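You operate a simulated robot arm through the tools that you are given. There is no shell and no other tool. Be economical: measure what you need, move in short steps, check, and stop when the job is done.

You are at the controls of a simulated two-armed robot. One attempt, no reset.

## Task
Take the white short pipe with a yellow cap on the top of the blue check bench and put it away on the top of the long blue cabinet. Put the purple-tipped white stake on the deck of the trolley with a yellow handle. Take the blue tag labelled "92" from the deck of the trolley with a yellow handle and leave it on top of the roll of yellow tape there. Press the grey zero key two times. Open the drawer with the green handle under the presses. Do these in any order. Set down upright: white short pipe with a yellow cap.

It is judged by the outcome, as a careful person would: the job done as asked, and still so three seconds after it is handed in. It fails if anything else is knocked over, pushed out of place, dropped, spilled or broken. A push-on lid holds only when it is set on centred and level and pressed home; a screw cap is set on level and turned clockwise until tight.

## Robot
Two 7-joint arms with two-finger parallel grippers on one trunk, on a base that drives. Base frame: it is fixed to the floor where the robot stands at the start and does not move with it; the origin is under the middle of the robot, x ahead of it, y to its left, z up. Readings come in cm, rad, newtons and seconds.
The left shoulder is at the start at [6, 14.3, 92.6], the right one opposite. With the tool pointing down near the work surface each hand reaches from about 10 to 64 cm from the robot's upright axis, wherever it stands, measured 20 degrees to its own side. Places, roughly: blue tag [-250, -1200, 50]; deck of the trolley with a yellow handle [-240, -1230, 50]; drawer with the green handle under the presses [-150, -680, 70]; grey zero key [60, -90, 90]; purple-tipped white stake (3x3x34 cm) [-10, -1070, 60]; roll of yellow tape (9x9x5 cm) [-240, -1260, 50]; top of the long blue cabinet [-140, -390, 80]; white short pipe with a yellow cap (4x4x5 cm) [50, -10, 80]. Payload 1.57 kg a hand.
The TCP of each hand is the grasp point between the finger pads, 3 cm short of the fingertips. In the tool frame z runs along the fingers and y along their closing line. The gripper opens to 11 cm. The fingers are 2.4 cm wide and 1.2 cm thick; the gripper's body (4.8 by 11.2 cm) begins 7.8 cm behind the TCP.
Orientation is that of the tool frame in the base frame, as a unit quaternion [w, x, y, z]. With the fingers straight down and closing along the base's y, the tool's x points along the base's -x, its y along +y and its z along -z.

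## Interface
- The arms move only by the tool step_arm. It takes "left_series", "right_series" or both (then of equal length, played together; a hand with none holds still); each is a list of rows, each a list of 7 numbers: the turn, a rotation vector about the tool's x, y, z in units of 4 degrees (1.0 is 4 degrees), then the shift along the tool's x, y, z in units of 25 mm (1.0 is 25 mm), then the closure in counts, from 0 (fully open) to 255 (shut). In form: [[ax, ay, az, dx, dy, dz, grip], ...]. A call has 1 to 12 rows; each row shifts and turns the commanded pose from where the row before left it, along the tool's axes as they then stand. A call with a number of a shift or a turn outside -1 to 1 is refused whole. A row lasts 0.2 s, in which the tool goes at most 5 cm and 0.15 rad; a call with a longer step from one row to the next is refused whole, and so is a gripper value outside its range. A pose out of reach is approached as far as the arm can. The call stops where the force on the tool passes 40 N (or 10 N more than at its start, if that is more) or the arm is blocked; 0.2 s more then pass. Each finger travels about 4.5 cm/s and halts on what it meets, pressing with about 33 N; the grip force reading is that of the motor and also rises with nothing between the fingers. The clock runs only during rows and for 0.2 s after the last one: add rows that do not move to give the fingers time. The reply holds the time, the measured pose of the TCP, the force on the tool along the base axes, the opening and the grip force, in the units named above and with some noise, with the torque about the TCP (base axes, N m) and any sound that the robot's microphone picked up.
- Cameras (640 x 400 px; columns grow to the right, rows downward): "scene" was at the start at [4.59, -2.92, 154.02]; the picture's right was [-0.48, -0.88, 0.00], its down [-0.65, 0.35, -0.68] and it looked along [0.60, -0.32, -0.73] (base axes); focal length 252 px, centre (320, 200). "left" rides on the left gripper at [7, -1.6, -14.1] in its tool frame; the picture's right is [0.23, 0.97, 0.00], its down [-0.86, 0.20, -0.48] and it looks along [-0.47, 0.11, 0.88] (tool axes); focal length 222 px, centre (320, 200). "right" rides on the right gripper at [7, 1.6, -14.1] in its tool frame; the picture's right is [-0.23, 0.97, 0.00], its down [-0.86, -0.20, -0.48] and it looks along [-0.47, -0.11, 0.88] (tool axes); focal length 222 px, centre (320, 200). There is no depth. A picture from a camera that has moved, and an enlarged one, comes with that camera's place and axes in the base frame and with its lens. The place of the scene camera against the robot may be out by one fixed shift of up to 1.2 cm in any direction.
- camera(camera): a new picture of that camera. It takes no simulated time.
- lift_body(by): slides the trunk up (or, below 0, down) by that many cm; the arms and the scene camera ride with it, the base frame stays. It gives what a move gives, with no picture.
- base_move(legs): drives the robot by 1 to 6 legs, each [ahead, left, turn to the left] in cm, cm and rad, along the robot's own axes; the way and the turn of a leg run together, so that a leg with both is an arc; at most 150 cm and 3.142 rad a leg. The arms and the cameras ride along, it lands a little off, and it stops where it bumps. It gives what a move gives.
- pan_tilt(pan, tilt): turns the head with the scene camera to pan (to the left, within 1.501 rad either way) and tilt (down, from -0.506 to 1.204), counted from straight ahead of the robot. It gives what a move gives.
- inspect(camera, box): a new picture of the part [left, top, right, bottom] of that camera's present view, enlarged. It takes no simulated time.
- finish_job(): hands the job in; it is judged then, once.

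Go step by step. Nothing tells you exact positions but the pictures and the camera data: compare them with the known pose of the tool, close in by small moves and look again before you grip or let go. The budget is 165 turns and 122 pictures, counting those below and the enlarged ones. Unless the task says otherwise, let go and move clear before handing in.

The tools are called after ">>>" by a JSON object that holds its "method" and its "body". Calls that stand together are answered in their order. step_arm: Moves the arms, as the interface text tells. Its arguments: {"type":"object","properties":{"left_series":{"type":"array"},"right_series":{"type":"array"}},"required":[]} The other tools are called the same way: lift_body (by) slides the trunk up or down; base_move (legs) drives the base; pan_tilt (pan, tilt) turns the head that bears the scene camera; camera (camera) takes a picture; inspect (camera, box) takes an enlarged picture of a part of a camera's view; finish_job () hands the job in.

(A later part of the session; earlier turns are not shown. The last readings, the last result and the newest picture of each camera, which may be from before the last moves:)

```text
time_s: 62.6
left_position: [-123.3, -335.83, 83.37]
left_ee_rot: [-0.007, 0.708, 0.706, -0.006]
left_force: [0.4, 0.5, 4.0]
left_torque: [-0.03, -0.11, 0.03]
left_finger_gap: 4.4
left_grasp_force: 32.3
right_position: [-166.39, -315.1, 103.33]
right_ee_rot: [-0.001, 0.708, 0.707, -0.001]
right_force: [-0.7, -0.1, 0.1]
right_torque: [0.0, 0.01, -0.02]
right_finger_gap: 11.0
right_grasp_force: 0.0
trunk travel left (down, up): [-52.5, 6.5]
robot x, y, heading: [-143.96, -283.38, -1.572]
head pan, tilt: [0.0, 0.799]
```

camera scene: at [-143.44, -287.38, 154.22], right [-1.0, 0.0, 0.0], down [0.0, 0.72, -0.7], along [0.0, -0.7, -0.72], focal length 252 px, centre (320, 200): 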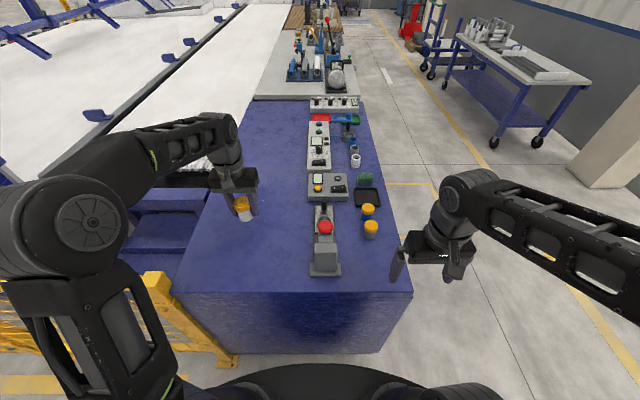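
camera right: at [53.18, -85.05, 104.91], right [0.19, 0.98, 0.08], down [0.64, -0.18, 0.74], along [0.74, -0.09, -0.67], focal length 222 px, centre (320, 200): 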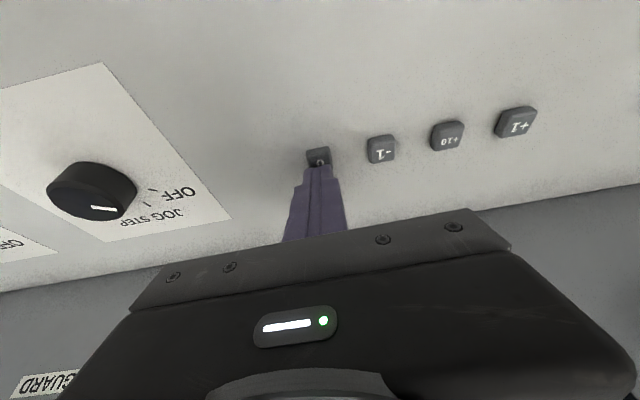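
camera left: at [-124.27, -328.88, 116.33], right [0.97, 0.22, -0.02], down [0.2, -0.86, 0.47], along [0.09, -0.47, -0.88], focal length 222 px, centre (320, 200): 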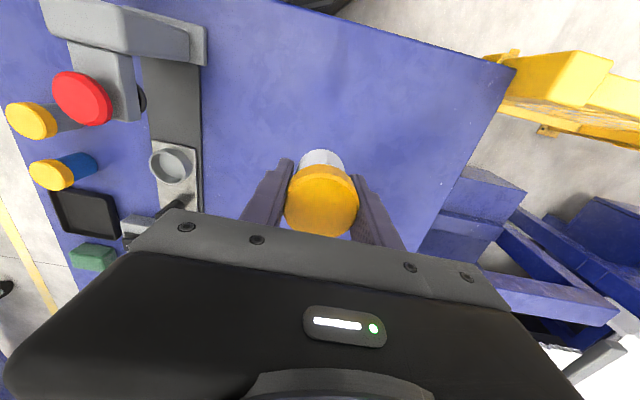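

There is contact at TCP z 83.4 with about 4 N. I'll open gently, then rise straight up.

>>> {"method": "step_arm", "body": {"left_series": [[0, 0, 0, 0, 0, 0, 120], [0, 0, 0, 0, 0, 0, 60], [0, 0, 0, 0, 0, 0, 0], [0, 0, 0, 0, 0, 0, 0], [0, 0, 0, 0, 0, 0, 0], [0, 0, 0, 0, 0, 0, 0], [0, 0, 0, 0, 0, -0.5, 0], [0, 0, 0, 0, 0, -1, 0], [0, 0, 0, 0, 0, -1, 0], [0, 0, 0, 0, 0, -1, 0], [0, 0, 0, 0, 0, -1, 0], [0, 0, 0, 0, 0, -1, 0]]}}

>>> {"method": "camera", "body": {"camera": "left"}}

```text
time_s: 65.2
left_position: [-123.2, -335.82, 97.1]
left_ee_rot: [-0.007, 0.708, 0.706, -0.005]
left_force: [0.4, 0.5, -0.6]
left_torque: [0.0, -0.01, 0.0]
left_finger_gap: 11.0
left_grasp_force: 0.1
right_position: [-166.41, -315.22, 103.33]
right_ee_rot: [0.0, 0.708, 0.706, 0.0]
right_force: [0.5, 0.7, -0.4]
right_torque: [0.02, 0.03, 0.04]
right_finger_gap: 11.0
right_grasp_force: 0.1
trunk travel left (down, up): [-52.5, 6.5]
robot x, y, heading: [-144.02, -283.11, -1.572]
head pan, tilt: [0.0, 0.799]
```

```text
92 pictures are left
camera left: at [-124.37, -328.95, 111.38], right [0.97, 0.22, -0.02], down [0.2, -0.86, 0.47], along [0.09, -0.47, -0.88], focal length 222 px, centre (320, 200)
```

left: 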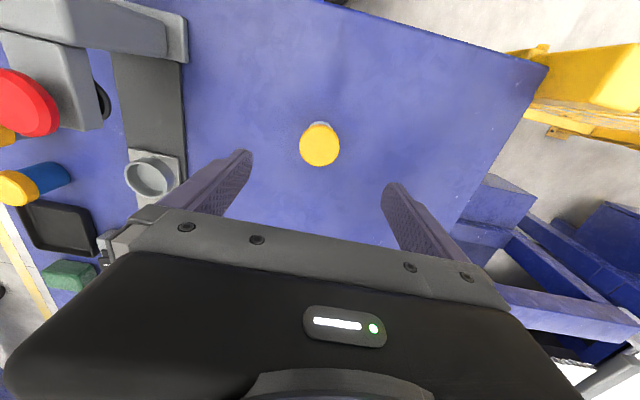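

The pipe stands upright. I'll retract the left arm, back off, move right into the aisle and look ahead for the presses.

>>> {"method": "step_arm", "body": {"left_series": [[0, 0, 0, 0, 0, -1, 0], [0, 0, 0, 0, 0, -1, 0], [0, 0, 0, 0, 0, -1, 0], [0, 0, 0, 1, -0.3, -1, 0], [0, 0, 0, 1, -0.3, 0, 0], [0, 0, 0, 1, -0.3, 0, 0], [0, 0, 0, 1, -0.3, 0, 0], [0, 0, 0, 1, -0.3, 0, 0], [0, 0, 0, 1, 0, 0, 0], [0, 0, 0, 1, 0, 0, 0], [0, 0, 0, 1, 0, 0, 0]]}}

>>> {"method": "base_move", "body": {"legs": [[-15, 0, 0], [0, -90, 0]]}}

>>> {"method": "pan_tilt", "body": {"pan": 0.1, "tilt": 0.3}}

>>> {"method": "camera", "body": {"camera": "scene"}}

```text
time_s: 67.6
left_position: [-126.67, -316.04, 107.25]
left_ee_rot: [-0.007, 0.708, 0.706, -0.006]
left_force: [0.2, -0.7, 0.0]
left_torque: [0.0, 0.0, -0.02]
left_finger_gap: 10.99
left_grasp_force: 0.0
right_position: [-166.39, -315.14, 103.43]
right_ee_rot: [0.0, 0.708, 0.707, 0.0]
right_force: [0.5, 0.6, -0.5]
right_torque: [-0.01, -0.02, -0.03]
right_finger_gap: 11.01
right_grasp_force: 0.0
trunk travel left (down, up): [-52.5, 6.5]
robot x, y, heading: [-144.16, -283.36, -1.573]
head pan, tilt: [0.0, 0.799]
```

```text
time_s: 73.4
left_position: [-217.56, -300.96, 107.23]
left_ee_rot: [-0.007, 0.708, 0.707, -0.006]
left_force: [0.6, 0.1, 0.1]
left_torque: [-0.01, 0.03, -0.05]
left_finger_gap: 11.0
left_grasp_force: 0.1
right_position: [-256.96, -300.03, 103.44]
right_ee_rot: [0.0, 0.707, 0.707, 0.0]
right_force: [-0.8, 1.0, -0.9]
right_torque: [0.03, -0.01, 0.0]
right_finger_gap: 11.0
right_grasp_force: 0.0
trunk travel left (down, up): [-52.5, 6.5]
robot x, y, heading: [-234.57, -267.74, -1.574]
head pan, tilt: [0.0, 0.799]
```

```text
time_s: 74.3
left_position: [-217.39, -300.99, 107.22]
left_ee_rot: [-0.007, 0.708, 0.706, -0.006]
left_force: [0.9, 0.2, -0.3]
left_torque: [0.02, -0.03, -0.01]
left_finger_gap: 11.02
left_grasp_force: 0.0
right_position: [-256.97, -300.07, 103.36]
right_ee_rot: [0.0, 0.708, 0.707, 0.0]
right_force: [0.0, -0.7, 0.3]
right_torque: [0.02, 0.02, -0.01]
right_finger_gap: 11.0
right_grasp_force: 0.0
trunk travel left (down, up): [-52.5, 6.5]
robot x, y, heading: [-234.59, -267.55, -1.567]
head pan, tilt: [0.099, 0.3]
```

```text
91 pictures are left
camera scene: at [-233.19, -273.48, 158.65], right [-1.0, -0.1, 0.0], down [-0.03, 0.3, -0.95], along [0.09, -0.95, -0.3], focal length 252 px, centre (320, 200)
```

scene: 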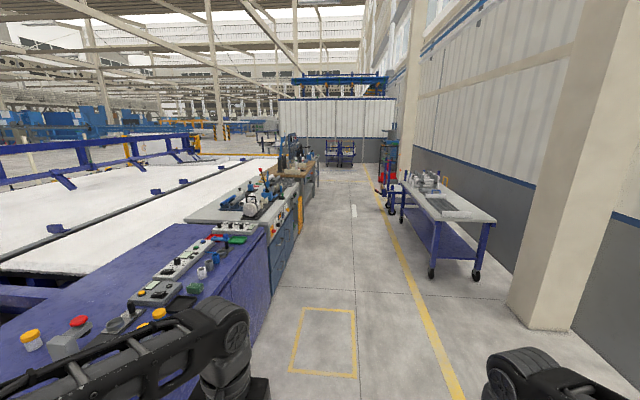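

The line of benches continues along the aisle, with their fronts facing -x. I'll drive down the aisle and look toward the presses.

>>> {"method": "base_move", "body": {"legs": [[150, 0, 0], [130, 0, 0]]}}

>>> {"method": "pan_tilt", "body": {"pan": 0.55, "tilt": 0.5}}

>>> {"method": "camera", "body": {"camera": "scene"}}

```text
time_s: 87.8
left_position: [-219.5, -580.63, 107.05]
left_ee_rot: [-0.007, 0.713, 0.701, -0.005]
left_force: [-0.2, 1.0, 0.0]
left_torque: [0.02, -0.02, 0.01]
left_finger_gap: 11.01
left_grasp_force: 0.0
right_position: [-258.96, -579.34, 103.29]
right_ee_rot: [-0.001, 0.712, 0.702, 0.0]
right_force: [0.1, -0.6, 0.5]
right_torque: [0.0, 0.03, -0.03]
right_finger_gap: 11.02
right_grasp_force: 0.3
trunk travel left (down, up): [-52.5, 6.5]
robot x, y, heading: [-236.26, -547.72, -1.583]
head pan, tilt: [0.099, 0.3]
```

```text
time_s: 88.7
left_position: [-219.45, -580.89, 107.18]
left_ee_rot: [-0.007, 0.714, 0.7, -0.006]
left_force: [-0.7, 0.0, -0.3]
left_torque: [-0.01, -0.01, -0.03]
left_finger_gap: 10.99
left_grasp_force: 0.0
right_position: [-259.01, -579.16, 103.32]
right_ee_rot: [0.0, 0.712, 0.702, 0.0]
right_force: [0.6, -0.9, -0.7]
right_torque: [0.02, 0.01, -0.01]
right_finger_gap: 11.01
right_grasp_force: 0.0
trunk travel left (down, up): [-52.5, 6.5]
robot x, y, heading: [-235.99, -547.75, -1.588]
head pan, tilt: [0.55, 0.499]
```

```text
90 pictures are left
camera scene: at [-230.9, -551.58, 156.82], right [-0.86, -0.51, 0.0], down [-0.24, 0.41, -0.88], along [0.45, -0.76, -0.48], focal length 252 px, centre (320, 200)
```

scene: 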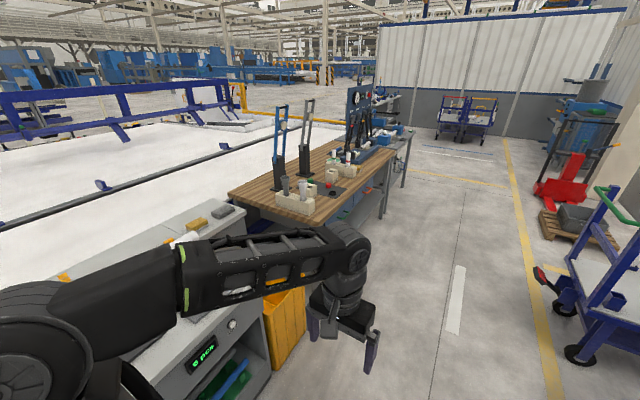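

The presses stand on the wooden bench, whose front edge is at x ≈ -180 and y -640 to -745. I'll check the white strip on the floor before I drive there.

>>> {"method": "inspect", "body": {"camera": "scene", "box": [400, 240, 560, 340]}}

>>> {"method": "inspect", "body": {"camera": "scene", "box": [220, 80, 460, 240]}}

```text
4.00 times, centred on (480, 290) of scene
camera zoom: at [-230.9, -551.58, 156.82], right [-0.86, -0.51, 0.0], down [-0.24, 0.41, -0.88], along [0.45, -0.76, -0.48], focal length 1010 px, centre (-320, -160)
```

zoom: 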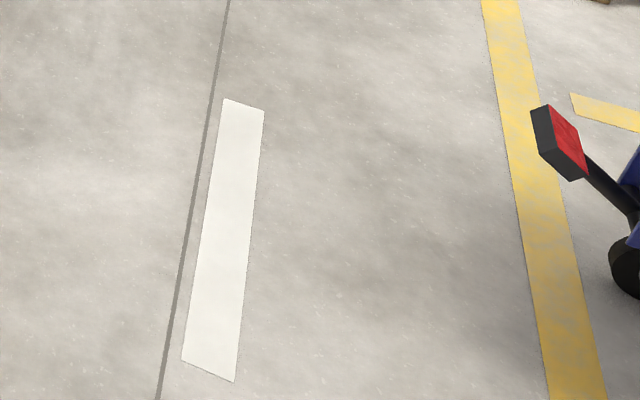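

```text
2.50 times, centred on (340, 160) of scene
camera zoom: at [-230.9, -551.58, 156.82], right [-0.86, -0.51, 0.0], down [-0.24, 0.41, -0.88], along [0.45, -0.76, -0.48], focal length 631 px, centre (270, 300)
```

zoom: 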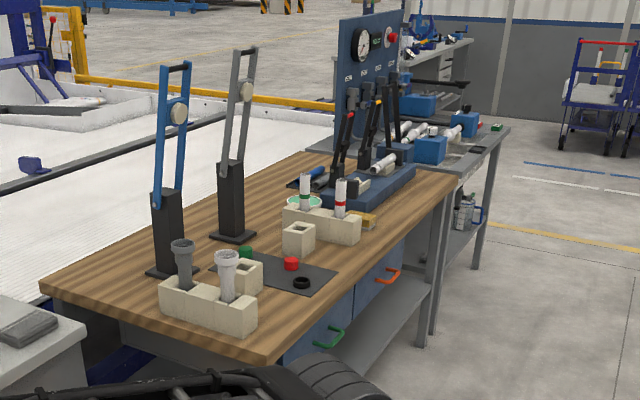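

The strip is just paint. The green handle is at about [-173, -680, 70], on a drawer facing the aisle. I'll drive alongside and turn to face it.

>>> {"method": "base_move", "body": {"legs": [[115, 0, 0], [0, 0, 1.585]]}}

>>> {"method": "pan_tilt", "body": {"pan": -0.1, "tilt": 0.75}}

>>> {"method": "camera", "body": {"camera": "scene"}}

```text
time_s: 98.3
left_position: [-204.61, -644.33, 107.14]
left_ee_rot: [-0.002, 0.018, 1.0, -0.01]
left_force: [-0.5, 0.3, -0.1]
left_torque: [-0.03, 0.0, -0.03]
left_finger_gap: 11.0
left_grasp_force: 0.1
right_position: [-206.96, -683.7, 103.4]
right_ee_rot: [0.001, 0.019, 1.0, 0.001]
right_force: [-0.4, 0.2, -0.4]
right_torque: [-0.02, 0.0, 0.0]
right_finger_gap: 11.0
right_grasp_force: 0.0
trunk travel left (down, up): [-52.5, 6.5]
robot x, y, heading: [-238.55, -660.14, -0.033]
head pan, tilt: [0.55, 0.499]
```

```text
time_s: 99.3
left_position: [-204.67, -644.24, 107.15]
left_ee_rot: [-0.002, 0.019, 1.0, -0.01]
left_force: [0.3, 0.0, -0.2]
left_torque: [0.01, -0.05, -0.02]
left_finger_gap: 11.0
left_grasp_force: 0.1
right_position: [-207.01, -683.88, 103.42]
right_ee_rot: [-0.002, 0.018, 1.0, 0.0]
right_force: [0.2, -0.1, -0.1]
right_torque: [0.0, 0.0, -0.03]
right_finger_gap: 11.02
right_grasp_force: 0.1
trunk travel left (down, up): [-52.5, 6.5]
robot x, y, heading: [-237.88, -660.73, -0.032]
head pan, tilt: [-0.099, 0.75]
```

```text
87 pictures are left
camera scene: at [-232.3, -660.44, 154.62], right [-0.13, -0.99, 0.0], down [-0.68, 0.09, -0.73], along [0.73, -0.1, -0.68], focal length 252 px, centre (320, 200)
```

scene: 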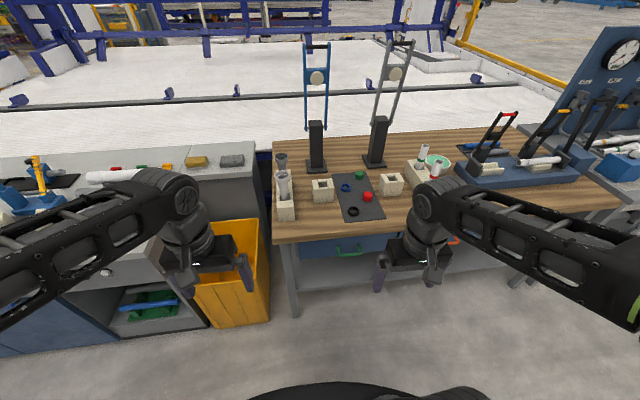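

The handle fix agrees at [-173, -680, 70], tucked under the table edge, so I need a horizontal approach with the right hand. I'll lower the trunk 20 cm, drop the right hand and start pitching it forward.

>>> {"method": "lift_body", "body": {"by": -20}}

>>> {"method": "step_arm", "body": {"right_series": [[0, 0, 0, 0, 0, 1, 0], [0, 0, 0, 0, 0, 1, 0], [0, 0, 0, 0, 0, 1, 0], [0, 0, 0, 0, 0, 1, 0]]}}

>>> {"method": "step_arm", "body": {"right_series": [[0, -1, 0, -0.33, 0, 0.02, 0], [0, -1, 0, -0.33, 0, 0.05, 0], [0, -1, 0, -0.32, 0, 0.07, 0], [0, -1, 0, -0.32, 0, 0.09, 0], [0, -1, 0, -0.31, 0, 0.11, 0], [0, -1, 0, -0.3, 0, 0.13, 0], [0, -1, 0, -0.29, 0, 0.15, 0], [0, -1, 0, -0.28, 0, 0.17, 0], [0, -1, 0, -0.27, 0, 0.19, 0], [0, -1, 0, -0.25, 0, 0.21, 0], [0, -1, 0, -0.24, 0, 0.23, 0]]}}

>>> {"method": "camera", "body": {"camera": "right"}}

>>> {"method": "camera", "body": {"camera": "scene"}}

```text
time_s: 101.5
left_position: [-204.72, -644.23, 87.17]
left_ee_rot: [-0.001, 0.018, 1.0, -0.009]
left_force: [0.3, 0.2, 0.3]
left_torque: [0.01, -0.02, -0.03]
left_finger_gap: 11.03
left_grasp_force: 0.2
right_position: [-206.94, -683.79, 83.37]
right_ee_rot: [0.0, 0.017, 1.0, 0.0]
right_force: [-0.4, 0.5, 0.0]
right_torque: [-0.06, -0.01, -0.02]
right_finger_gap: 11.0
right_grasp_force: 0.0
trunk travel left (down, up): [-32.5, 26.5]
robot x, y, heading: [-237.96, -660.2, -0.041]
head pan, tilt: [-0.099, 0.75]
```

```text
time_s: 102.5
left_position: [-204.71, -644.23, 87.16]
left_ee_rot: [0.0, 0.018, 1.0, -0.009]
left_force: [-0.1, -1.5, -0.2]
left_torque: [-0.01, 0.02, 0.0]
left_finger_gap: 11.0
left_grasp_force: 0.0
right_position: [-207.1, -683.78, 73.2]
right_ee_rot: [-0.001, 0.018, 1.0, 0.0]
right_force: [-0.2, -0.6, 0.4]
right_torque: [0.0, 0.04, -0.01]
right_finger_gap: 10.99
right_grasp_force: 0.2
trunk travel left (down, up): [-32.5, 26.5]
robot x, y, heading: [-238.19, -660.34, -0.032]
head pan, tilt: [-0.099, 0.75]
```

```text
time_s: 104.9
left_position: [-204.72, -644.24, 87.16]
left_ee_rot: [-0.001, 0.018, 1.0, -0.009]
left_force: [0.6, 0.8, -0.4]
left_torque: [0.0, 0.01, 0.0]
left_finger_gap: 11.0
left_grasp_force: 0.0
right_position: [-192.87, -685.33, 74.8]
right_ee_rot: [0.34, 0.02, 0.94, -0.015]
right_force: [0.2, 0.5, -0.1]
right_torque: [0.04, 0.01, 0.03]
right_finger_gap: 10.98
right_grasp_force: 0.0
right hand out of reach, approached as far as the arm can: row 4, 5, 6, 7, 8, 9, 11
trunk travel left (down, up): [-32.5, 26.5]
robot x, y, heading: [-237.63, -660.29, -0.035]
head pan, tilt: [-0.099, 0.75]
```

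```text
86 pictures are left
camera right: at [-207.07, -682.9, 81.18], right [0.22, 0.97, 0.13], down [0.34, -0.2, 0.92], along [0.91, -0.16, -0.38], focal length 222 px, centre (320, 200)
```

right: 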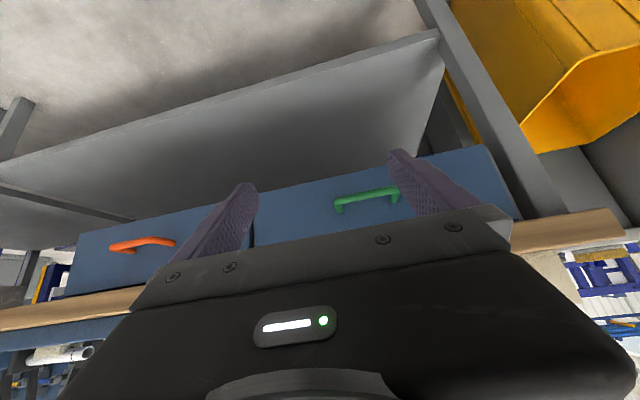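

```text
85 pictures are left
camera scene: at [-232.3, -660.45, 134.62], right [-0.13, -0.99, 0.0], down [-0.68, 0.09, -0.73], along [0.72, -0.1, -0.68], focal length 252 px, centre (320, 200)
```

scene: 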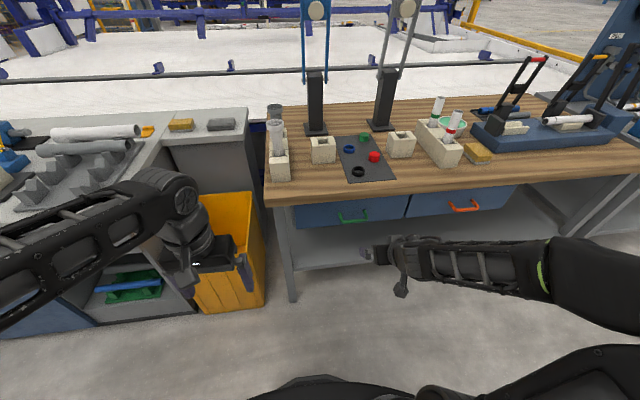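

Both views put the green bar at about [-173, -680.7, 68.5], roughly 9.5 cm wide. I'll continue pitching the hand toward horizontal.

>>> {"method": "step_arm", "body": {"right_series": [[0, -1, 0, 0, 0, 0, 0], [0, -1, 0, 0, 0, 0, 0], [0, -1, 0, 0, 0, 0, 0], [0, -1, 0, 0, 0, 0, 0], [0, -1, 0, 0, 0, 0, 0], [0, -1, 0, 0, 0, 0, 0], [0, -1, 0, 0, 0, 0, 0], [0, -1, 0, 0, 0, 0, 0], [0, -1, 0, 0, 0, 0, 0], [0, -1, 0, 0, 0, 0, 0], [0, 0, 0, 0, 0, 0, 0]]}}

>>> {"method": "camera", "body": {"camera": "scene"}}

```text
time_s: 107.3
left_position: [-204.78, -644.31, 87.15]
left_ee_rot: [-0.001, 0.019, 1.0, -0.01]
left_force: [0.1, 0.6, -0.1]
left_torque: [-0.02, -0.02, -0.01]
left_finger_gap: 11.0
left_grasp_force: 0.1
right_position: [-188.17, -686.95, 74.58]
right_ee_rot: [0.455, 0.012, 0.89, -0.028]
right_force: [0.6, -0.2, 0.2]
right_torque: [-0.01, 0.0, 0.01]
right_finger_gap: 11.0
right_grasp_force: 0.0
right hand out of reach, approached as far as the arm can: row 1, 2, 3, 4, 5, 6, 7, 8, 9, 10
trunk travel left (down, up): [-32.5, 26.5]
robot x, y, heading: [-237.86, -660.01, -0.029]
head pan, tilt: [-0.099, 0.75]
```

```text
84 pictures are left
camera scene: at [-232.3, -660.45, 134.62], right [-0.13, -0.99, 0.0], down [-0.68, 0.09, -0.73], along [0.72, -0.1, -0.68], focal length 252 px, centre (320, 200)
```

scene: 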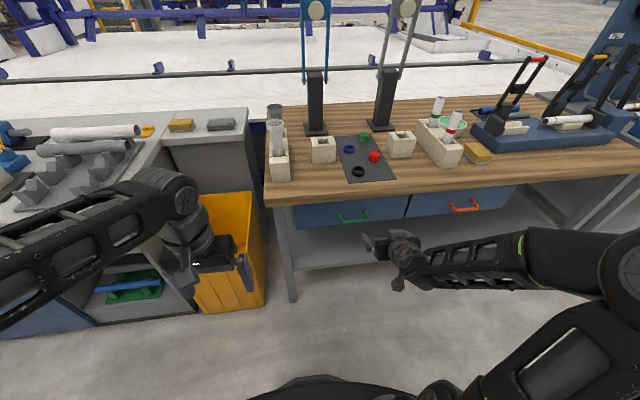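

The elbow geometry limits the pitch this close in. I'll back the base 20 cm and extend the arm forward while pitching.

>>> {"method": "base_move", "body": {"legs": [[-20, 0, 0.033]]}}

>>> {"method": "step_arm", "body": {"right_series": [[0, -0.5, 0, -0.53, 0, 0.84, 0], [0, -0.5, 0, -0.5, 0, 0.86, 0], [0, -0.5, 0, -0.47, 0, 0.88, 0], [0, -0.5, 0, -0.44, 0, 0.9, 0], [0, -0.5, 0, -0.4, 0, 0.9, 0], [0, -1, 0, -0.36, 0, 0.93, 0], [0, -1, 0, 0, 0, 0, 0], [0, -1, 0, 0, 0, 0, 0], [0, -1, 0, 0, 0, 0, 0]]}}

>>> {"method": "camera", "body": {"camera": "right"}}

```text
time_s: 108.9
left_position: [-225.49, -642.74, 87.11]
left_ee_rot: [-0.001, -0.001, 1.0, -0.01]
left_force: [-0.1, 0.0, -0.8]
left_torque: [0.0, -0.01, -0.03]
left_finger_gap: 11.0
left_grasp_force: 0.1
right_position: [-207.35, -684.55, 74.77]
right_ee_rot: [0.455, -0.005, 0.89, -0.019]
right_force: [-0.2, 0.7, -0.2]
right_torque: [0.01, -0.04, -0.01]
right_finger_gap: 11.0
right_grasp_force: 0.2
trunk travel left (down, up): [-32.5, 26.5]
robot x, y, heading: [-258.3, -660.39, 0.002]
head pan, tilt: [-0.099, 0.75]
```

```text
time_s: 110.9
left_position: [-225.43, -642.72, 87.19]
left_ee_rot: [-0.001, 0.0, 1.0, -0.009]
left_force: [-0.2, 0.0, 1.0]
left_torque: [-0.03, 0.03, 0.01]
left_finger_gap: 10.99
left_grasp_force: 0.1
right_position: [-192.75, -685.1, 73.45]
right_ee_rot: [0.56, -0.008, 0.828, -0.018]
right_force: [-0.3, 0.5, 0.0]
right_torque: [0.03, 0.0, 0.01]
right_finger_gap: 11.01
right_grasp_force: 0.2
right hand out of reach, approached as far as the arm can: row 7, 8, 9
trunk travel left (down, up): [-32.5, 26.5]
robot x, y, heading: [-257.8, -660.19, -0.001]
head pan, tilt: [-0.099, 0.75]
```

```text
83 pictures are left
camera right: at [-208.39, -683.28, 72.14], right [0.09, 0.98, 0.17], down [-0.13, -0.16, 0.98], along [0.99, -0.11, 0.11], focal length 222 px, centre (320, 200)
```

right: 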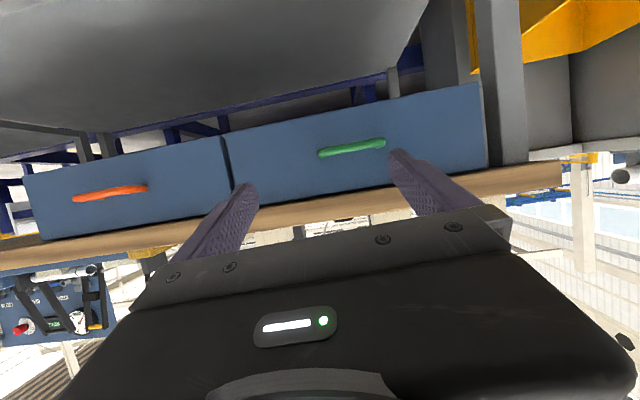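

The handle fix is [-173, -680.9, 68.7]. I'll roll the hand 90° so that the fingers close vertically around the bar.

>>> {"method": "step_arm", "body": {"right_series": [[0, 0, 1, 0, 0, 0, 0], [0, 0, 1, 0, 0, 0, 0], [0, 0, 1, 0, 0, 0, 0], [0, 0, 1, 0, 0, 0, 0], [0, 0, 1, 0, 0, 0, 0], [0, 0, 1, 0, 0, 0, 0], [0, 0, 1, 0, 0, 0, 0], [0, 0, 1, 0, 0, 0, 0], [0, 0, 1, 0, 0, 0, 0], [0, 0, 1, 0, 0, 0, 0], [0, 0, 1, 0, 0, 0, 0], [0, 0, 1, 0, 0, 0, 0]]}}

>>> {"method": "step_arm", "body": {"right_series": [[0, 0, 1, 0, 0, 0, 0], [0, 0, 1, 0, 0, 0, 0], [0, 0, 1, 0, 0, 0, 0], [0, 0, 1, 0, 0, 0, 0], [0, 0, 1, 0, 0, 0, 0], [0, 0, 1, 0, 0, 0, 0], [0, 0, 1, 0, 0, 0, 0], [0, 0, 1, 0, 0, 0, 0], [0, 0, 1, 0, 0, 0, 0], [0, 0, 1, 0, 0, 0, 0], [0, 0, 0.5, 0, 0, 0, 0]]}}

>>> {"method": "camera", "body": {"camera": "right"}}

>>> {"method": "camera", "body": {"camera": "scene"}}

```text
time_s: 113.5
left_position: [-225.57, -642.7, 87.05]
left_ee_rot: [-0.001, -0.002, 1.0, -0.01]
left_force: [0.2, -0.1, 0.2]
left_torque: [0.02, 0.02, 0.02]
left_finger_gap: 11.0
left_grasp_force: 0.1
right_position: [-192.43, -684.79, 73.69]
right_ee_rot: [0.52, 0.33, 0.759, 0.211]
right_force: [0.8, 0.3, 1.0]
right_torque: [0.01, 0.04, 0.0]
right_finger_gap: 11.0
right_grasp_force: 0.1
trunk travel left (down, up): [-32.5, 26.5]
robot x, y, heading: [-258.21, -659.99, 0.002]
head pan, tilt: [-0.099, 0.75]
```

```text
time_s: 115.9
left_position: [-225.46, -642.71, 87.07]
left_ee_rot: [-0.001, -0.002, 1.0, -0.009]
left_force: [-0.6, -0.7, 0.1]
left_torque: [0.02, -0.03, -0.01]
left_finger_gap: 11.01
left_grasp_force: 0.0
right_position: [-192.46, -684.9, 73.72]
right_ee_rot: [0.41, 0.58, 0.59, 0.383]
right_force: [0.4, -0.3, 0.6]
right_torque: [-0.01, 0.02, 0.06]
right_finger_gap: 10.99
right_grasp_force: 0.0
trunk travel left (down, up): [-32.5, 26.5]
robot x, y, heading: [-258.18, -660.01, 0.009]
head pan, tilt: [-0.099, 0.75]
```

```text
82 pictures are left
camera right: at [-204.89, -677.51, 80.18], right [0.36, -0.2, 0.91], down [-0.53, -0.85, 0.03], along [0.77, -0.49, -0.41], focal length 222 px, centre (320, 200)
```

right: 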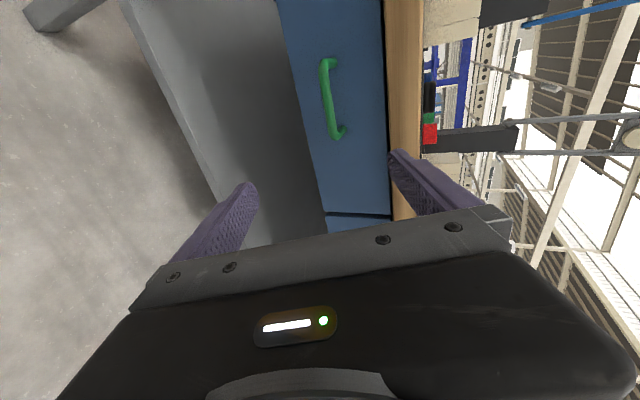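

```text
81 pictures are left
camera scene: at [-252.41, -659.93, 134.62], right [-0.1, -1.0, 0.0], down [-0.68, 0.07, -0.73], along [0.73, -0.07, -0.68], focal length 252 px, centre (320, 200)
```

scene: 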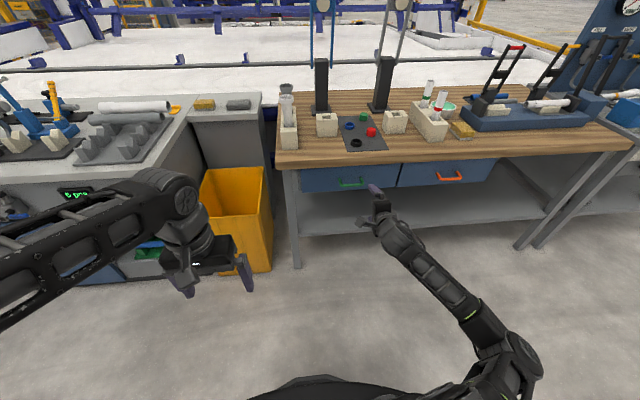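

The bar estimate holds at [-173, -681, 68.3]. I'll half close the fingers, align the hand and stop about 6 cm short.

>>> {"method": "step_arm", "body": {"right_series": [[0, 0, 0, 0.283, 0.17, 0.8, 130], [0, 0, 0, 0.283, 0.17, 0.8, 130], [0, 0, 0, 0.283, 0.17, 0.8, 130], [0, 0, 0, 0.283, 0.17, 0.8, 130], [0, 0, 0, 0.283, 0.17, 0.8, 130], [0, 0, 0, 0.283, 0.17, 0.8, 130]]}}

>>> {"method": "camera", "body": {"camera": "right"}}

>>> {"method": "inspect", "body": {"camera": "scene", "box": [290, 130, 450, 230]}}

```text
time_s: 117.3
left_position: [-225.45, -642.74, 87.11]
left_ee_rot: [0.0, -0.002, 1.0, -0.009]
left_force: [-0.3, -0.3, 0.5]
left_torque: [0.02, 0.01, 0.01]
left_finger_gap: 11.0
left_grasp_force: 0.1
right_position: [-180.81, -680.64, 71.17]
right_ee_rot: [0.409, 0.58, 0.591, 0.383]
right_force: [0.1, 0.2, 0.4]
right_torque: [-0.02, 0.02, -0.01]
right_finger_gap: 5.4
right_grasp_force: 0.0
trunk travel left (down, up): [-32.5, 26.5]
robot x, y, heading: [-258.29, -660.03, -0.001]
head pan, tilt: [-0.099, 0.75]
```

```text
80 pictures are left
camera right: at [-193.14, -673.32, 77.75], right [0.36, -0.19, 0.91], down [-0.53, -0.85, 0.03], along [0.77, -0.49, -0.41], focal length 222 px, centre (320, 200)
```

right: 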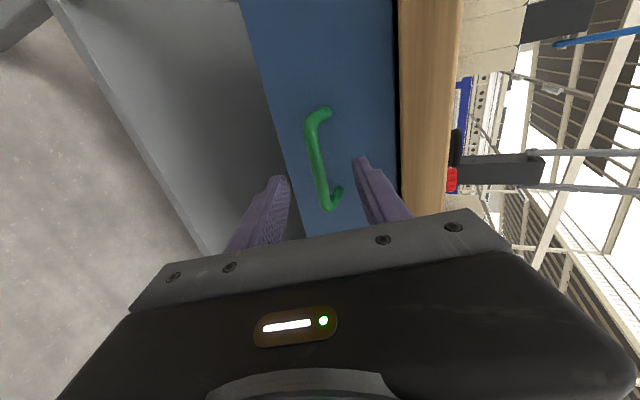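

```text
4.00 times, centred on (370, 180) of scene
camera zoom: at [-252.41, -659.93, 134.62], right [-0.1, -1.0, 0.0], down [-0.68, 0.07, -0.73], along [0.73, -0.07, -0.68], focal length 1010 px, centre (120, 280)
```

zoom: 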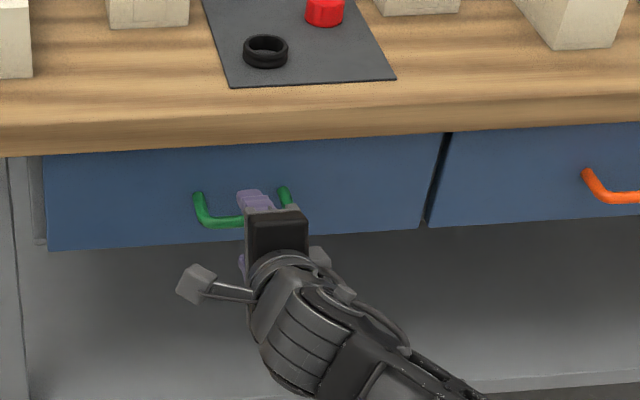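

The bar lies between the fingers along the hand's axis. I'll advance 6 cm along the fingers and close.

>>> {"method": "step_arm", "body": {"right_series": [[0, 0, 0, -0.1, 0, 0.8, 130], [0, 0, 0, -0.1, 0, 0.8, 130], [0, 0, 0, 0, 0, 0.4, 130], [0, 0, 0, 0, 0, 0.3, 130], [0, 0, 0, 0, 0, 0, 130]]}}

>>> {"method": "camera", "body": {"camera": "right"}}

```text
time_s: 118.5
left_position: [-225.75, -642.6, 87.25]
left_ee_rot: [0.0, -0.001, 1.0, -0.009]
left_force: [0.0, 0.3, -0.9]
left_torque: [0.0, 0.02, -0.01]
left_finger_gap: 11.0
left_grasp_force: 0.0
right_position: [-175.34, -681.48, 69.56]
right_ee_rot: [0.409, 0.58, 0.591, 0.384]
right_force: [-25.1, 0.4, 6.3]
right_torque: [-0.02, -0.79, 0.14]
right_finger_gap: 5.08
right_grasp_force: 0.1
trunk travel left (down, up): [-32.5, 26.5]
robot x, y, heading: [-258.47, -659.99, 0.006]
head pan, tilt: [-0.099, 0.75]
```

```text
78 pictures are left
camera right: at [-187.78, -673.99, 75.89], right [0.36, -0.19, 0.91], down [-0.52, -0.85, 0.02], along [0.77, -0.49, -0.41], focal length 222 px, centre (320, 200)
```

right: 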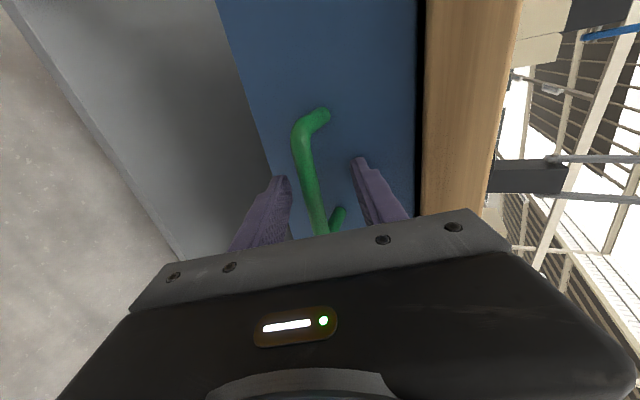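

The upper fingertip touches the drawer face. I'll back off 0.7 cm and close on the bar.

>>> {"method": "step_arm", "body": {"right_series": [[0, 0, 0, 0, 0, -0.28, 130], [0, 0, 0, 0, 0, 0, 255], [0, 0, 0, 0, 0, 0, 255], [0, 0, 0, 0, 0, 0, 255], [0, 0, 0, 0, 0, 0, 255], [0, 0, 0, 0, 0, 0, 255], [0, 0, 0, 0, 0, 0, 255]]}}

>>> {"method": "camera", "body": {"camera": "right"}}

```text
time_s: 120.1
left_position: [-225.4, -642.73, 87.13]
left_ee_rot: [-0.002, -0.001, 1.0, -0.008]
left_force: [0.6, -0.9, -0.6]
left_torque: [0.02, 0.0, -0.02]
left_finger_gap: 11.0
left_grasp_force: 0.1
right_position: [-175.79, -681.54, 68.98]
right_ee_rot: [0.408, 0.582, 0.592, 0.381]
right_force: [-24.9, 1.7, -24.0]
right_torque: [0.59, 0.09, -0.62]
right_finger_gap: 1.31
right_grasp_force: 29.8
trunk travel left (down, up): [-32.5, 26.5]
robot x, y, heading: [-258.07, -659.74, 0.008]
head pan, tilt: [-0.099, 0.75]
```

```text
77 pictures are left
camera right: at [-188.14, -674.06, 75.62], right [0.37, -0.2, 0.91], down [-0.53, -0.85, 0.03], along [0.77, -0.49, -0.41], focal length 222 px, centre (320, 200)
```

right: 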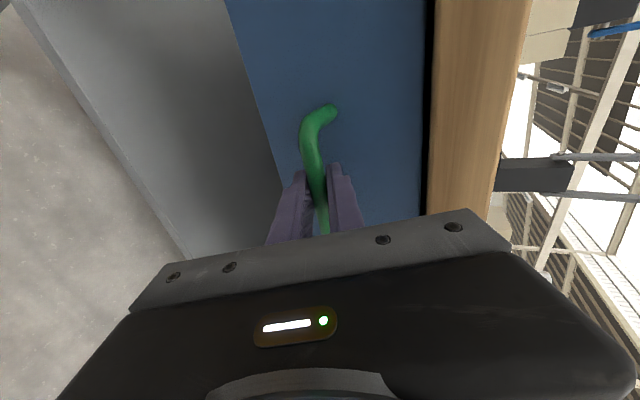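

The bar is gripped with a 1.3 cm gap. I'll ease off the side load and start pulling straight back along -x.

>>> {"method": "step_arm", "body": {"right_series": [[0, 0, 0, 0, -0.2, -0.2, 255], [0, 0, 0, 0, -0.19, -0.46, 255], [0, 0, 0, 0, -0.19, -0.46, 255], [0, 0, 0, 0, -0.19, -0.46, 255]]}}

```text
time_s: 121.1
left_position: [-225.38, -642.7, 87.08]
left_ee_rot: [-0.002, -0.001, 1.0, -0.008]
left_force: [0.4, -0.3, -0.1]
left_torque: [0.01, 0.02, -0.01]
left_finger_gap: 11.0
left_grasp_force: 0.0
right_position: [-179.91, -681.54, 69.05]
right_ee_rot: [0.408, 0.581, 0.591, 0.384]
right_force: [0.5, 2.1, -19.5]
right_torque: [0.51, 0.04, -0.58]
right_finger_gap: 1.32
right_grasp_force: 29.9
trunk travel left (down, up): [-32.5, 26.5]
robot x, y, heading: [-258.05, -659.92, 0.004]
head pan, tilt: [-0.099, 0.75]
```

The drawer is moving, at 4 cm so far. I'll ease the vertical load, then pull further by backing the base.

>>> {"method": "step_arm", "body": {"right_series": [[0, 0, 0, 0, -0.19, 0.07, 255], [0, 0, 0, 0, -0.3, -0.75, 255], [0, 0, 0, 0, -0.3, -0.75, 255]]}}

>>> {"method": "base_move", "body": {"legs": [[-11, 0, 0]]}}

>>> {"method": "camera", "body": {"camera": "scene"}}

```text
time_s: 121.9
left_position: [-225.21, -642.63, 86.93]
left_ee_rot: [-0.002, -0.001, 1.0, -0.009]
left_force: [1.0, -0.5, 0.4]
left_torque: [-0.02, 0.05, 0.01]
left_finger_gap: 10.99
left_grasp_force: 0.0
right_position: [-183.62, -681.6, 69.06]
right_ee_rot: [0.402, 0.585, 0.595, 0.377]
right_force: [-1.6, 1.4, -31.8]
right_torque: [0.75, 0.0, -0.25]
right_finger_gap: 1.33
right_grasp_force: 30.4
right hand out of reach, approached as far as the arm can: row 2, 3
trunk travel left (down, up): [-32.5, 26.5]
robot x, y, heading: [-258.27, -660.09, 0.001]
head pan, tilt: [-0.099, 0.75]
```

```text
time_s: 123.2
left_position: [-236.46, -642.78, 87.16]
left_ee_rot: [0.0, -0.001, 1.0, -0.01]
left_force: [-0.3, 0.0, 0.3]
left_torque: [0.01, -0.02, 0.0]
left_finger_gap: 10.98
left_grasp_force: 0.1
right_position: [-194.8, -681.44, 68.91]
right_ee_rot: [0.4, 0.586, 0.596, 0.377]
right_force: [1.0, -0.5, -1.0]
right_torque: [0.8, -0.03, -0.14]
right_finger_gap: 1.32
right_grasp_force: 30.0
trunk travel left (down, up): [-32.5, 26.5]
robot x, y, heading: [-269.2, -660.06, 0.003]
head pan, tilt: [-0.099, 0.75]
stopped in leg 1: the force on the tool passed its limit at 42 N (the readings are from after the stop); the commanded pose is now the measured one
```

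```text
76 pictures are left
camera scene: at [-263.41, -659.97, 134.65], right [-0.1, -1.0, 0.0], down [-0.68, 0.07, -0.73], along [0.73, -0.07, -0.68], focal length 252 px, centre (320, 200)
```

scene: 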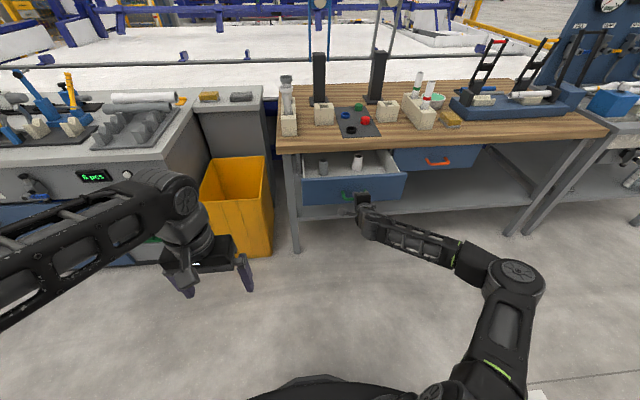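

The drawer is out about 19 cm. I'll try pulling a little further to see whether it is at its stop.

>>> {"method": "base_move", "body": {"legs": [[-5, 0, 0]]}}

>>> {"method": "inspect", "body": {"camera": "scene", "box": [270, 80, 510, 230]}}

```text
time_s: 124.1
left_position: [-241.28, -642.75, 87.14]
left_ee_rot: [0.0, -0.001, 1.0, -0.009]
left_force: [0.1, -1.1, 0.0]
left_torque: [0.03, 0.02, 0.01]
left_finger_gap: 11.0
left_grasp_force: 0.0
right_position: [-199.79, -681.52, 68.97]
right_ee_rot: [0.401, 0.586, 0.596, 0.377]
right_force: [-0.4, 2.8, -0.5]
right_torque: [0.58, -0.02, -0.5]
right_finger_gap: 1.35
right_grasp_force: 30.2
trunk travel left (down, up): [-32.5, 26.5]
robot x, y, heading: [-274.02, -660.31, 0.011]
head pan, tilt: [-0.099, 0.75]
```

```text
2.67 times, centred on (390, 155) of scene
camera zoom: at [-268.23, -659.96, 134.62], right [-0.1, -1.0, 0.0], down [-0.68, 0.07, -0.73], along [0.73, -0.07, -0.68], focal length 673 px, centre (133, 320)
```

zoom: 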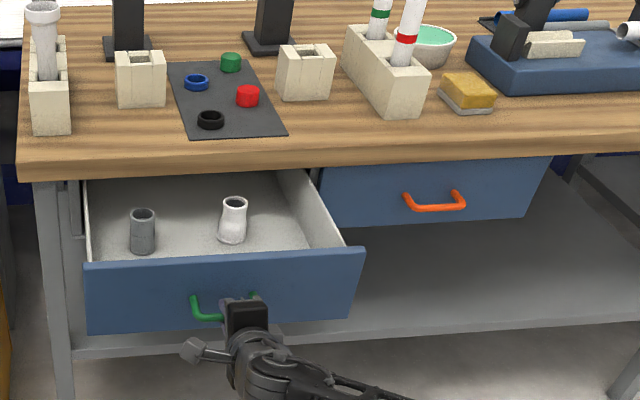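

It is 24 cm out and still sliding freely. Before I pull more I'll check behind on the right for the trolley.

>>> {"method": "pan_tilt", "body": {"pan": -1.5, "tilt": 0.7}}

>>> {"method": "camera", "body": {"camera": "scene"}}

```text
time_s: 125.6
left_position: [-241.26, -642.72, 87.22]
left_ee_rot: [-0.001, -0.001, 1.0, -0.01]
left_force: [0.2, -0.5, 1.1]
left_torque: [0.02, -0.06, -0.01]
left_finger_gap: 10.98
left_grasp_force: 0.1
right_position: [-199.77, -681.51, 69.03]
right_ee_rot: [0.4, 0.585, 0.596, 0.378]
right_force: [0.7, 1.5, -0.1]
right_torque: [0.66, 0.0, -0.24]
right_finger_gap: 1.31
right_grasp_force: 29.6
trunk travel left (down, up): [-32.5, 26.5]
robot x, y, heading: [-274.07, -660.36, 0.002]
head pan, tilt: [-1.499, 0.7]
```

```text
74 pictures are left
camera scene: at [-275.85, -667.65, 135.05], right [-1.0, -0.08, 0.0], down [-0.05, 0.64, -0.76], along [0.06, -0.76, -0.64], focal length 252 px, centre (320, 200)
```

scene: 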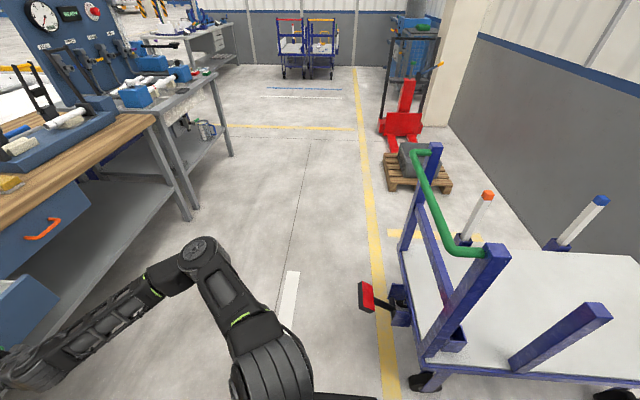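

There is clear space behind, with the trolley beyond x -310. I'll pull 7 cm more.

>>> {"method": "base_move", "body": {"legs": [[-7, 0, 0]]}}

```text
time_s: 126.7
left_position: [-248.24, -642.59, 87.02]
left_ee_rot: [-0.001, 0.0, 1.0, -0.01]
left_force: [0.3, -0.8, 0.1]
left_torque: [0.02, 0.02, 0.03]
left_finger_gap: 10.98
left_grasp_force: 0.1
right_position: [-206.59, -681.58, 69.35]
right_ee_rot: [0.402, 0.585, 0.595, 0.378]
right_force: [20.0, -0.7, 16.2]
right_torque: [0.49, -0.15, -0.69]
right_finger_gap: 1.35
right_grasp_force: 29.7
trunk travel left (down, up): [-32.5, 26.5]
robot x, y, heading: [-281.19, -660.01, 0.008]
head pan, tilt: [-1.499, 0.7]
```

20 N of resistance: the drawer is at its stop, about 31 cm out. I'll release and withdraw the hand.

>>> {"method": "step_arm", "body": {"right_series": [[0, 0, 0, 0, 0.08, 0.2, 255], [0, 0, 0, 0, 0, 0, 140], [0, 0, 0, 0, 0, 0, 140], [0, 0, 0, 0, 0, 0, 140], [0, 0, 0, 0, 0, 0, 140], [0, 0, 0, 0, 0, -0.6, 140], [0, 0, 0, 0, 0, -1, 140], [0, 0, 0, 0, 0, -1, 140], [0, 0, 0, 0, 0, -1, 140]]}}

>>> {"method": "camera", "body": {"camera": "right"}}

```text
time_s: 128.7
left_position: [-248.36, -642.78, 87.12]
left_ee_rot: [-0.002, -0.001, 1.0, -0.01]
left_force: [0.2, 0.1, -0.6]
left_torque: [-0.01, 0.0, -0.02]
left_finger_gap: 11.0
left_grasp_force: 0.0
right_position: [-214.3, -681.26, 72.78]
right_ee_rot: [0.402, 0.584, 0.595, 0.378]
right_force: [0.2, 0.4, -0.6]
right_torque: [-0.02, 0.02, 0.0]
right_finger_gap: 4.97
right_grasp_force: 0.0
trunk travel left (down, up): [-32.5, 26.5]
robot x, y, heading: [-281.0, -660.14, -0.001]
head pan, tilt: [-1.499, 0.7]
```

```text
73 pictures are left
camera right: at [-226.62, -673.9, 79.51], right [0.38, -0.2, 0.9], down [-0.52, -0.85, 0.04], along [0.76, -0.49, -0.43], focal length 222 px, centre (320, 200)
```

right: 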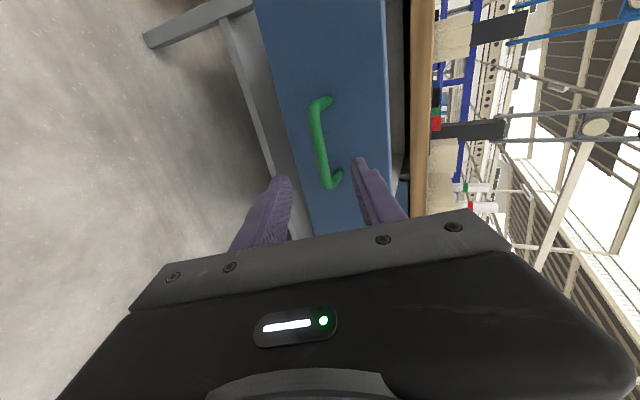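

The drawer stays open. I'll rotate the right hand back to pointing down before driving off.

>>> {"method": "step_arm", "body": {"right_series": [[0.77, 0.0, -1, 0, 0, -0.4, 0], [0.77, 0.05, -1, 0, 0, -0.4, 0], [0.76, 0.11, -1, 0, 0, -0.4, 0], [0.75, 0.16, -1, 0, 0, 0, 0], [0.74, 0.21, -1, 0, 0, 0, 0], [0.72, 0.26, -1, 0, 0, 0, 0], [0.7, 0.31, -1, 0, 0, 0, 0], [0.68, 0.36, -1, 0, 0, 0, 0], [0.65, 0.41, -1, 0, 0, 0, 0], [0.62, 0.45, -1, 0, 0, 0, 0], [0.59, 0.49, -1, 0, 0, 0, 0], [0.55, 0.53, -1, 0, 0, 0, 0]]}}

>>> {"method": "step_arm", "body": {"right_series": [[0.51, 0.57, -1, 0, 0, 0, 0], [0.47, 0.61, -1, 0, 0, 0, 0], [0.43, 0.64, -1, 0, 0, 0, 0], [0.38, 0.67, -1, 0, 0, 0, 0], [0.33, 0.69, -1, 0, 0, 0, 0], [0.28, 0.71, -1, 0, 0, 0, 0], [0.23, 0.73, -1, 0, 0, 0, 0], [0.18, 0.75, -1, 0, 0, 0, 0], [0.13, 0.76, -1, 0, 0, 0, 0], [0.08, 0.77, -1, 0, 0, 0, 0], [0, 0.5, -0.5, 0, 0, 0, 0]]}}

```text
time_s: 131.2
left_position: [-248.44, -642.84, 87.18]
left_ee_rot: [0.0, -0.001, 1.0, -0.01]
left_force: [-0.2, 0.1, -0.2]
left_torque: [0.04, 0.0, 0.02]
left_finger_gap: 11.0
left_grasp_force: 0.0
right_position: [-216.96, -681.16, 74.1]
right_ee_rot: [0.253, 0.35, 0.9, 0.067]
right_force: [-0.2, -0.1, 0.6]
right_torque: [0.02, 0.0, 0.0]
right_finger_gap: 10.99
right_grasp_force: 0.1
trunk travel left (down, up): [-32.5, 26.5]
robot x, y, heading: [-281.19, -660.04, 0.006]
head pan, tilt: [-1.499, 0.7]
```

```text
time_s: 133.7
left_position: [-248.28, -642.61, 87.16]
left_ee_rot: [0.0, -0.001, 1.0, -0.01]
left_force: [0.0, -0.6, 0.4]
left_torque: [0.02, -0.01, 0.01]
left_finger_gap: 11.03
left_grasp_force: 0.0
right_position: [-216.86, -681.28, 74.12]
right_ee_rot: [-0.022, 0.014, 0.999, -0.033]
right_force: [0.8, 0.4, 0.4]
right_torque: [0.0, -0.06, -0.01]
right_finger_gap: 11.0
right_grasp_force: 0.1
trunk travel left (down, up): [-32.5, 26.5]
robot x, y, heading: [-280.71, -659.85, 0.005]
head pan, tilt: [-1.499, 0.7]
```

I'll level the right hand, retract it up and back, then turn toward -y and look for the stake.

>>> {"method": "step_arm", "body": {"right_series": [[-0.95, -0.65, 0, 0, 0, -1, 0], [0, 0, 0, 1, 0, -1, 0], [0, 0, 0, 1, 0, -1, 0], [0, 0, 0, 1, 0, -1, 0], [0, 0, 0, 1, 0, -1, 0], [0, 0, 0, 1, 0, -1, 0], [0, 0, 0, 1, 0, -1, 0], [0, 0, 0, 1, 0, 0, 0], [0, 0, 0, 1, 0, 0, 0], [0, 0, 0, 1, 0, 0, 0], [0, 0, 0, 1, 0, 0, 0], [0, 0, 0, 1, 0, 0, 0]]}}

>>> {"method": "pan_tilt", "body": {"pan": -0.3, "tilt": 0.6}}

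>>> {"method": "camera", "body": {"camera": "scene"}}

```text
time_s: 136.2
left_position: [-248.28, -642.76, 87.14]
left_ee_rot: [-0.001, -0.002, 1.0, -0.01]
left_force: [-0.3, -0.4, 0.0]
left_torque: [0.06, 0.02, -0.04]
left_finger_gap: 10.99
left_grasp_force: 0.1
right_position: [-242.51, -680.22, 90.69]
right_ee_rot: [0.001, 0.015, 1.0, 0.0]
right_force: [0.0, 0.1, 0.3]
right_torque: [-0.04, 0.01, 0.0]
right_finger_gap: 10.99
right_grasp_force: 0.1
right hand out of reach, approached as far as the arm can: row 7, 11
trunk travel left (down, up): [-32.5, 26.5]
robot x, y, heading: [-281.36, -660.03, 0.001]
head pan, tilt: [-1.499, 0.7]
```

```text
time_s: 137.7
left_position: [-248.38, -642.65, 87.26]
left_ee_rot: [-0.001, -0.001, 1.0, -0.01]
left_force: [-0.1, -0.2, -0.5]
left_torque: [-0.02, 0.02, -0.01]
left_finger_gap: 10.98
left_grasp_force: 0.0
right_position: [-242.41, -680.33, 90.61]
right_ee_rot: [0.001, 0.014, 1.0, 0.001]
right_force: [-0.4, -0.3, -0.5]
right_torque: [0.02, 0.0, -0.04]
right_finger_gap: 10.99
right_grasp_force: 0.1
trunk travel left (down, up): [-32.5, 26.5]
robot x, y, heading: [-280.83, -660.15, 0.004]
head pan, tilt: [-0.3, 0.6]
```

```text
72 pictures are left
camera scene: at [-274.98, -661.8, 135.91], right [-0.29, -0.96, 0.0], down [-0.54, 0.17, -0.83], along [0.79, -0.24, -0.57], focal length 252 px, centre (320, 200)
```

scene: 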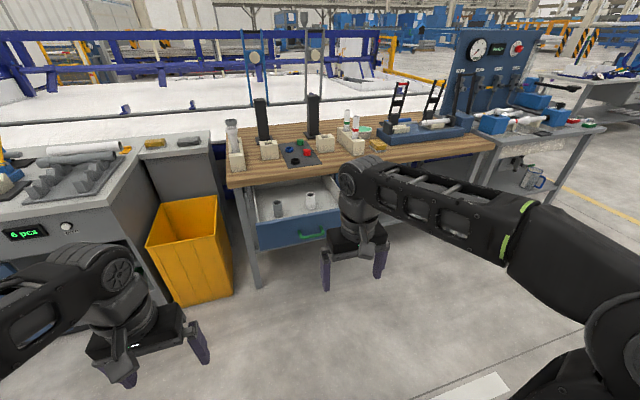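

The drawer is open and its contents are undisturbed. I'll raise the trunk, turn to -y, shift to the aisle centre and drive on.

>>> {"method": "lift_body", "body": {"by": 20}}

>>> {"method": "base_move", "body": {"legs": [[0, 0, -1.575], [0, 26, 0], [150, 0, 0], [40, 0, 0]]}}

>>> {"method": "pan_tilt", "body": {"pan": 0.3, "tilt": 0.35}}

>>> {"method": "camera", "body": {"camera": "scene"}}

```text
time_s: 139.8
left_position: [-248.2, -642.68, 107.14]
left_ee_rot: [-0.001, 0.0, 1.0, -0.009]
left_force: [-0.9, 1.0, -0.1]
left_torque: [-0.01, 0.0, -0.01]
left_finger_gap: 11.0
left_grasp_force: 0.2
right_position: [-242.5, -680.38, 110.7]
right_ee_rot: [0.0, 0.014, 1.0, 0.0]
right_force: [0.4, -0.1, -0.2]
right_torque: [0.01, -0.02, -0.03]
right_finger_gap: 10.99
right_grasp_force: 0.1
trunk travel left (down, up): [-52.5, 6.5]
robot x, y, heading: [-281.07, -659.67, 0.004]
head pan, tilt: [-0.3, 0.6]
```

```text
time_s: 154.6
left_position: [-232.64, -882.16, 107.13]
left_ee_rot: [-0.007, 0.703, 0.712, -0.007]
left_force: [0.1, 1.5, -0.7]
left_torque: [0.03, 0.0, -0.01]
left_finger_gap: 10.99
left_grasp_force: 0.1
right_position: [-270.22, -888.38, 110.79]
right_ee_rot: [0.0, 0.714, 0.7, 0.0]
right_force: [1.2, 0.1, 0.2]
right_torque: [0.07, 0.03, -0.03]
right_finger_gap: 11.03
right_grasp_force: 0.0
trunk travel left (down, up): [-52.5, 6.5]
robot x, y, heading: [-250.54, -849.66, -1.554]
head pan, tilt: [-0.3, 0.6]
```

```text
time_s: 155.6
left_position: [-232.79, -882.2, 107.22]
left_ee_rot: [-0.007, 0.703, 0.711, -0.006]
left_force: [-0.3, 0.2, 0.2]
left_torque: [0.01, 0.02, 0.06]
left_finger_gap: 11.01
left_grasp_force: 0.0
right_position: [-270.37, -888.32, 110.71]
right_ee_rot: [0.001, 0.714, 0.701, -0.001]
right_force: [-0.3, -0.2, -0.2]
right_torque: [-0.02, 0.02, 0.0]
right_finger_gap: 11.01
right_grasp_force: 0.0
trunk travel left (down, up): [-52.5, 6.5]
robot x, y, heading: [-250.63, -849.74, -1.561]
head pan, tilt: [0.3, 0.351]
```

```text
71 pictures are left
camera scene: at [-246.9, -854.53, 158.18], right [-0.95, -0.31, 0.0], down [-0.11, 0.33, -0.94], along [0.29, -0.89, -0.34], focal length 252 px, centre (320, 200)
```

scene: 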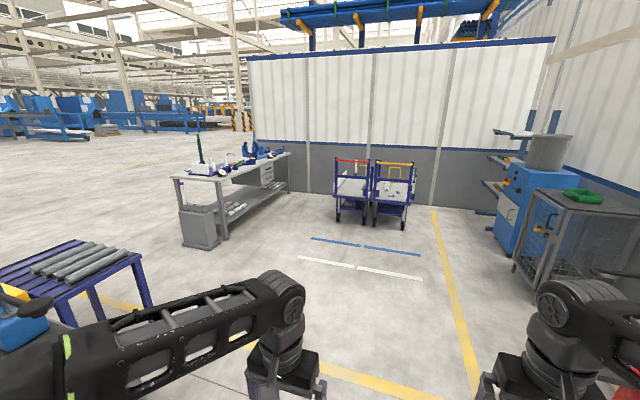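

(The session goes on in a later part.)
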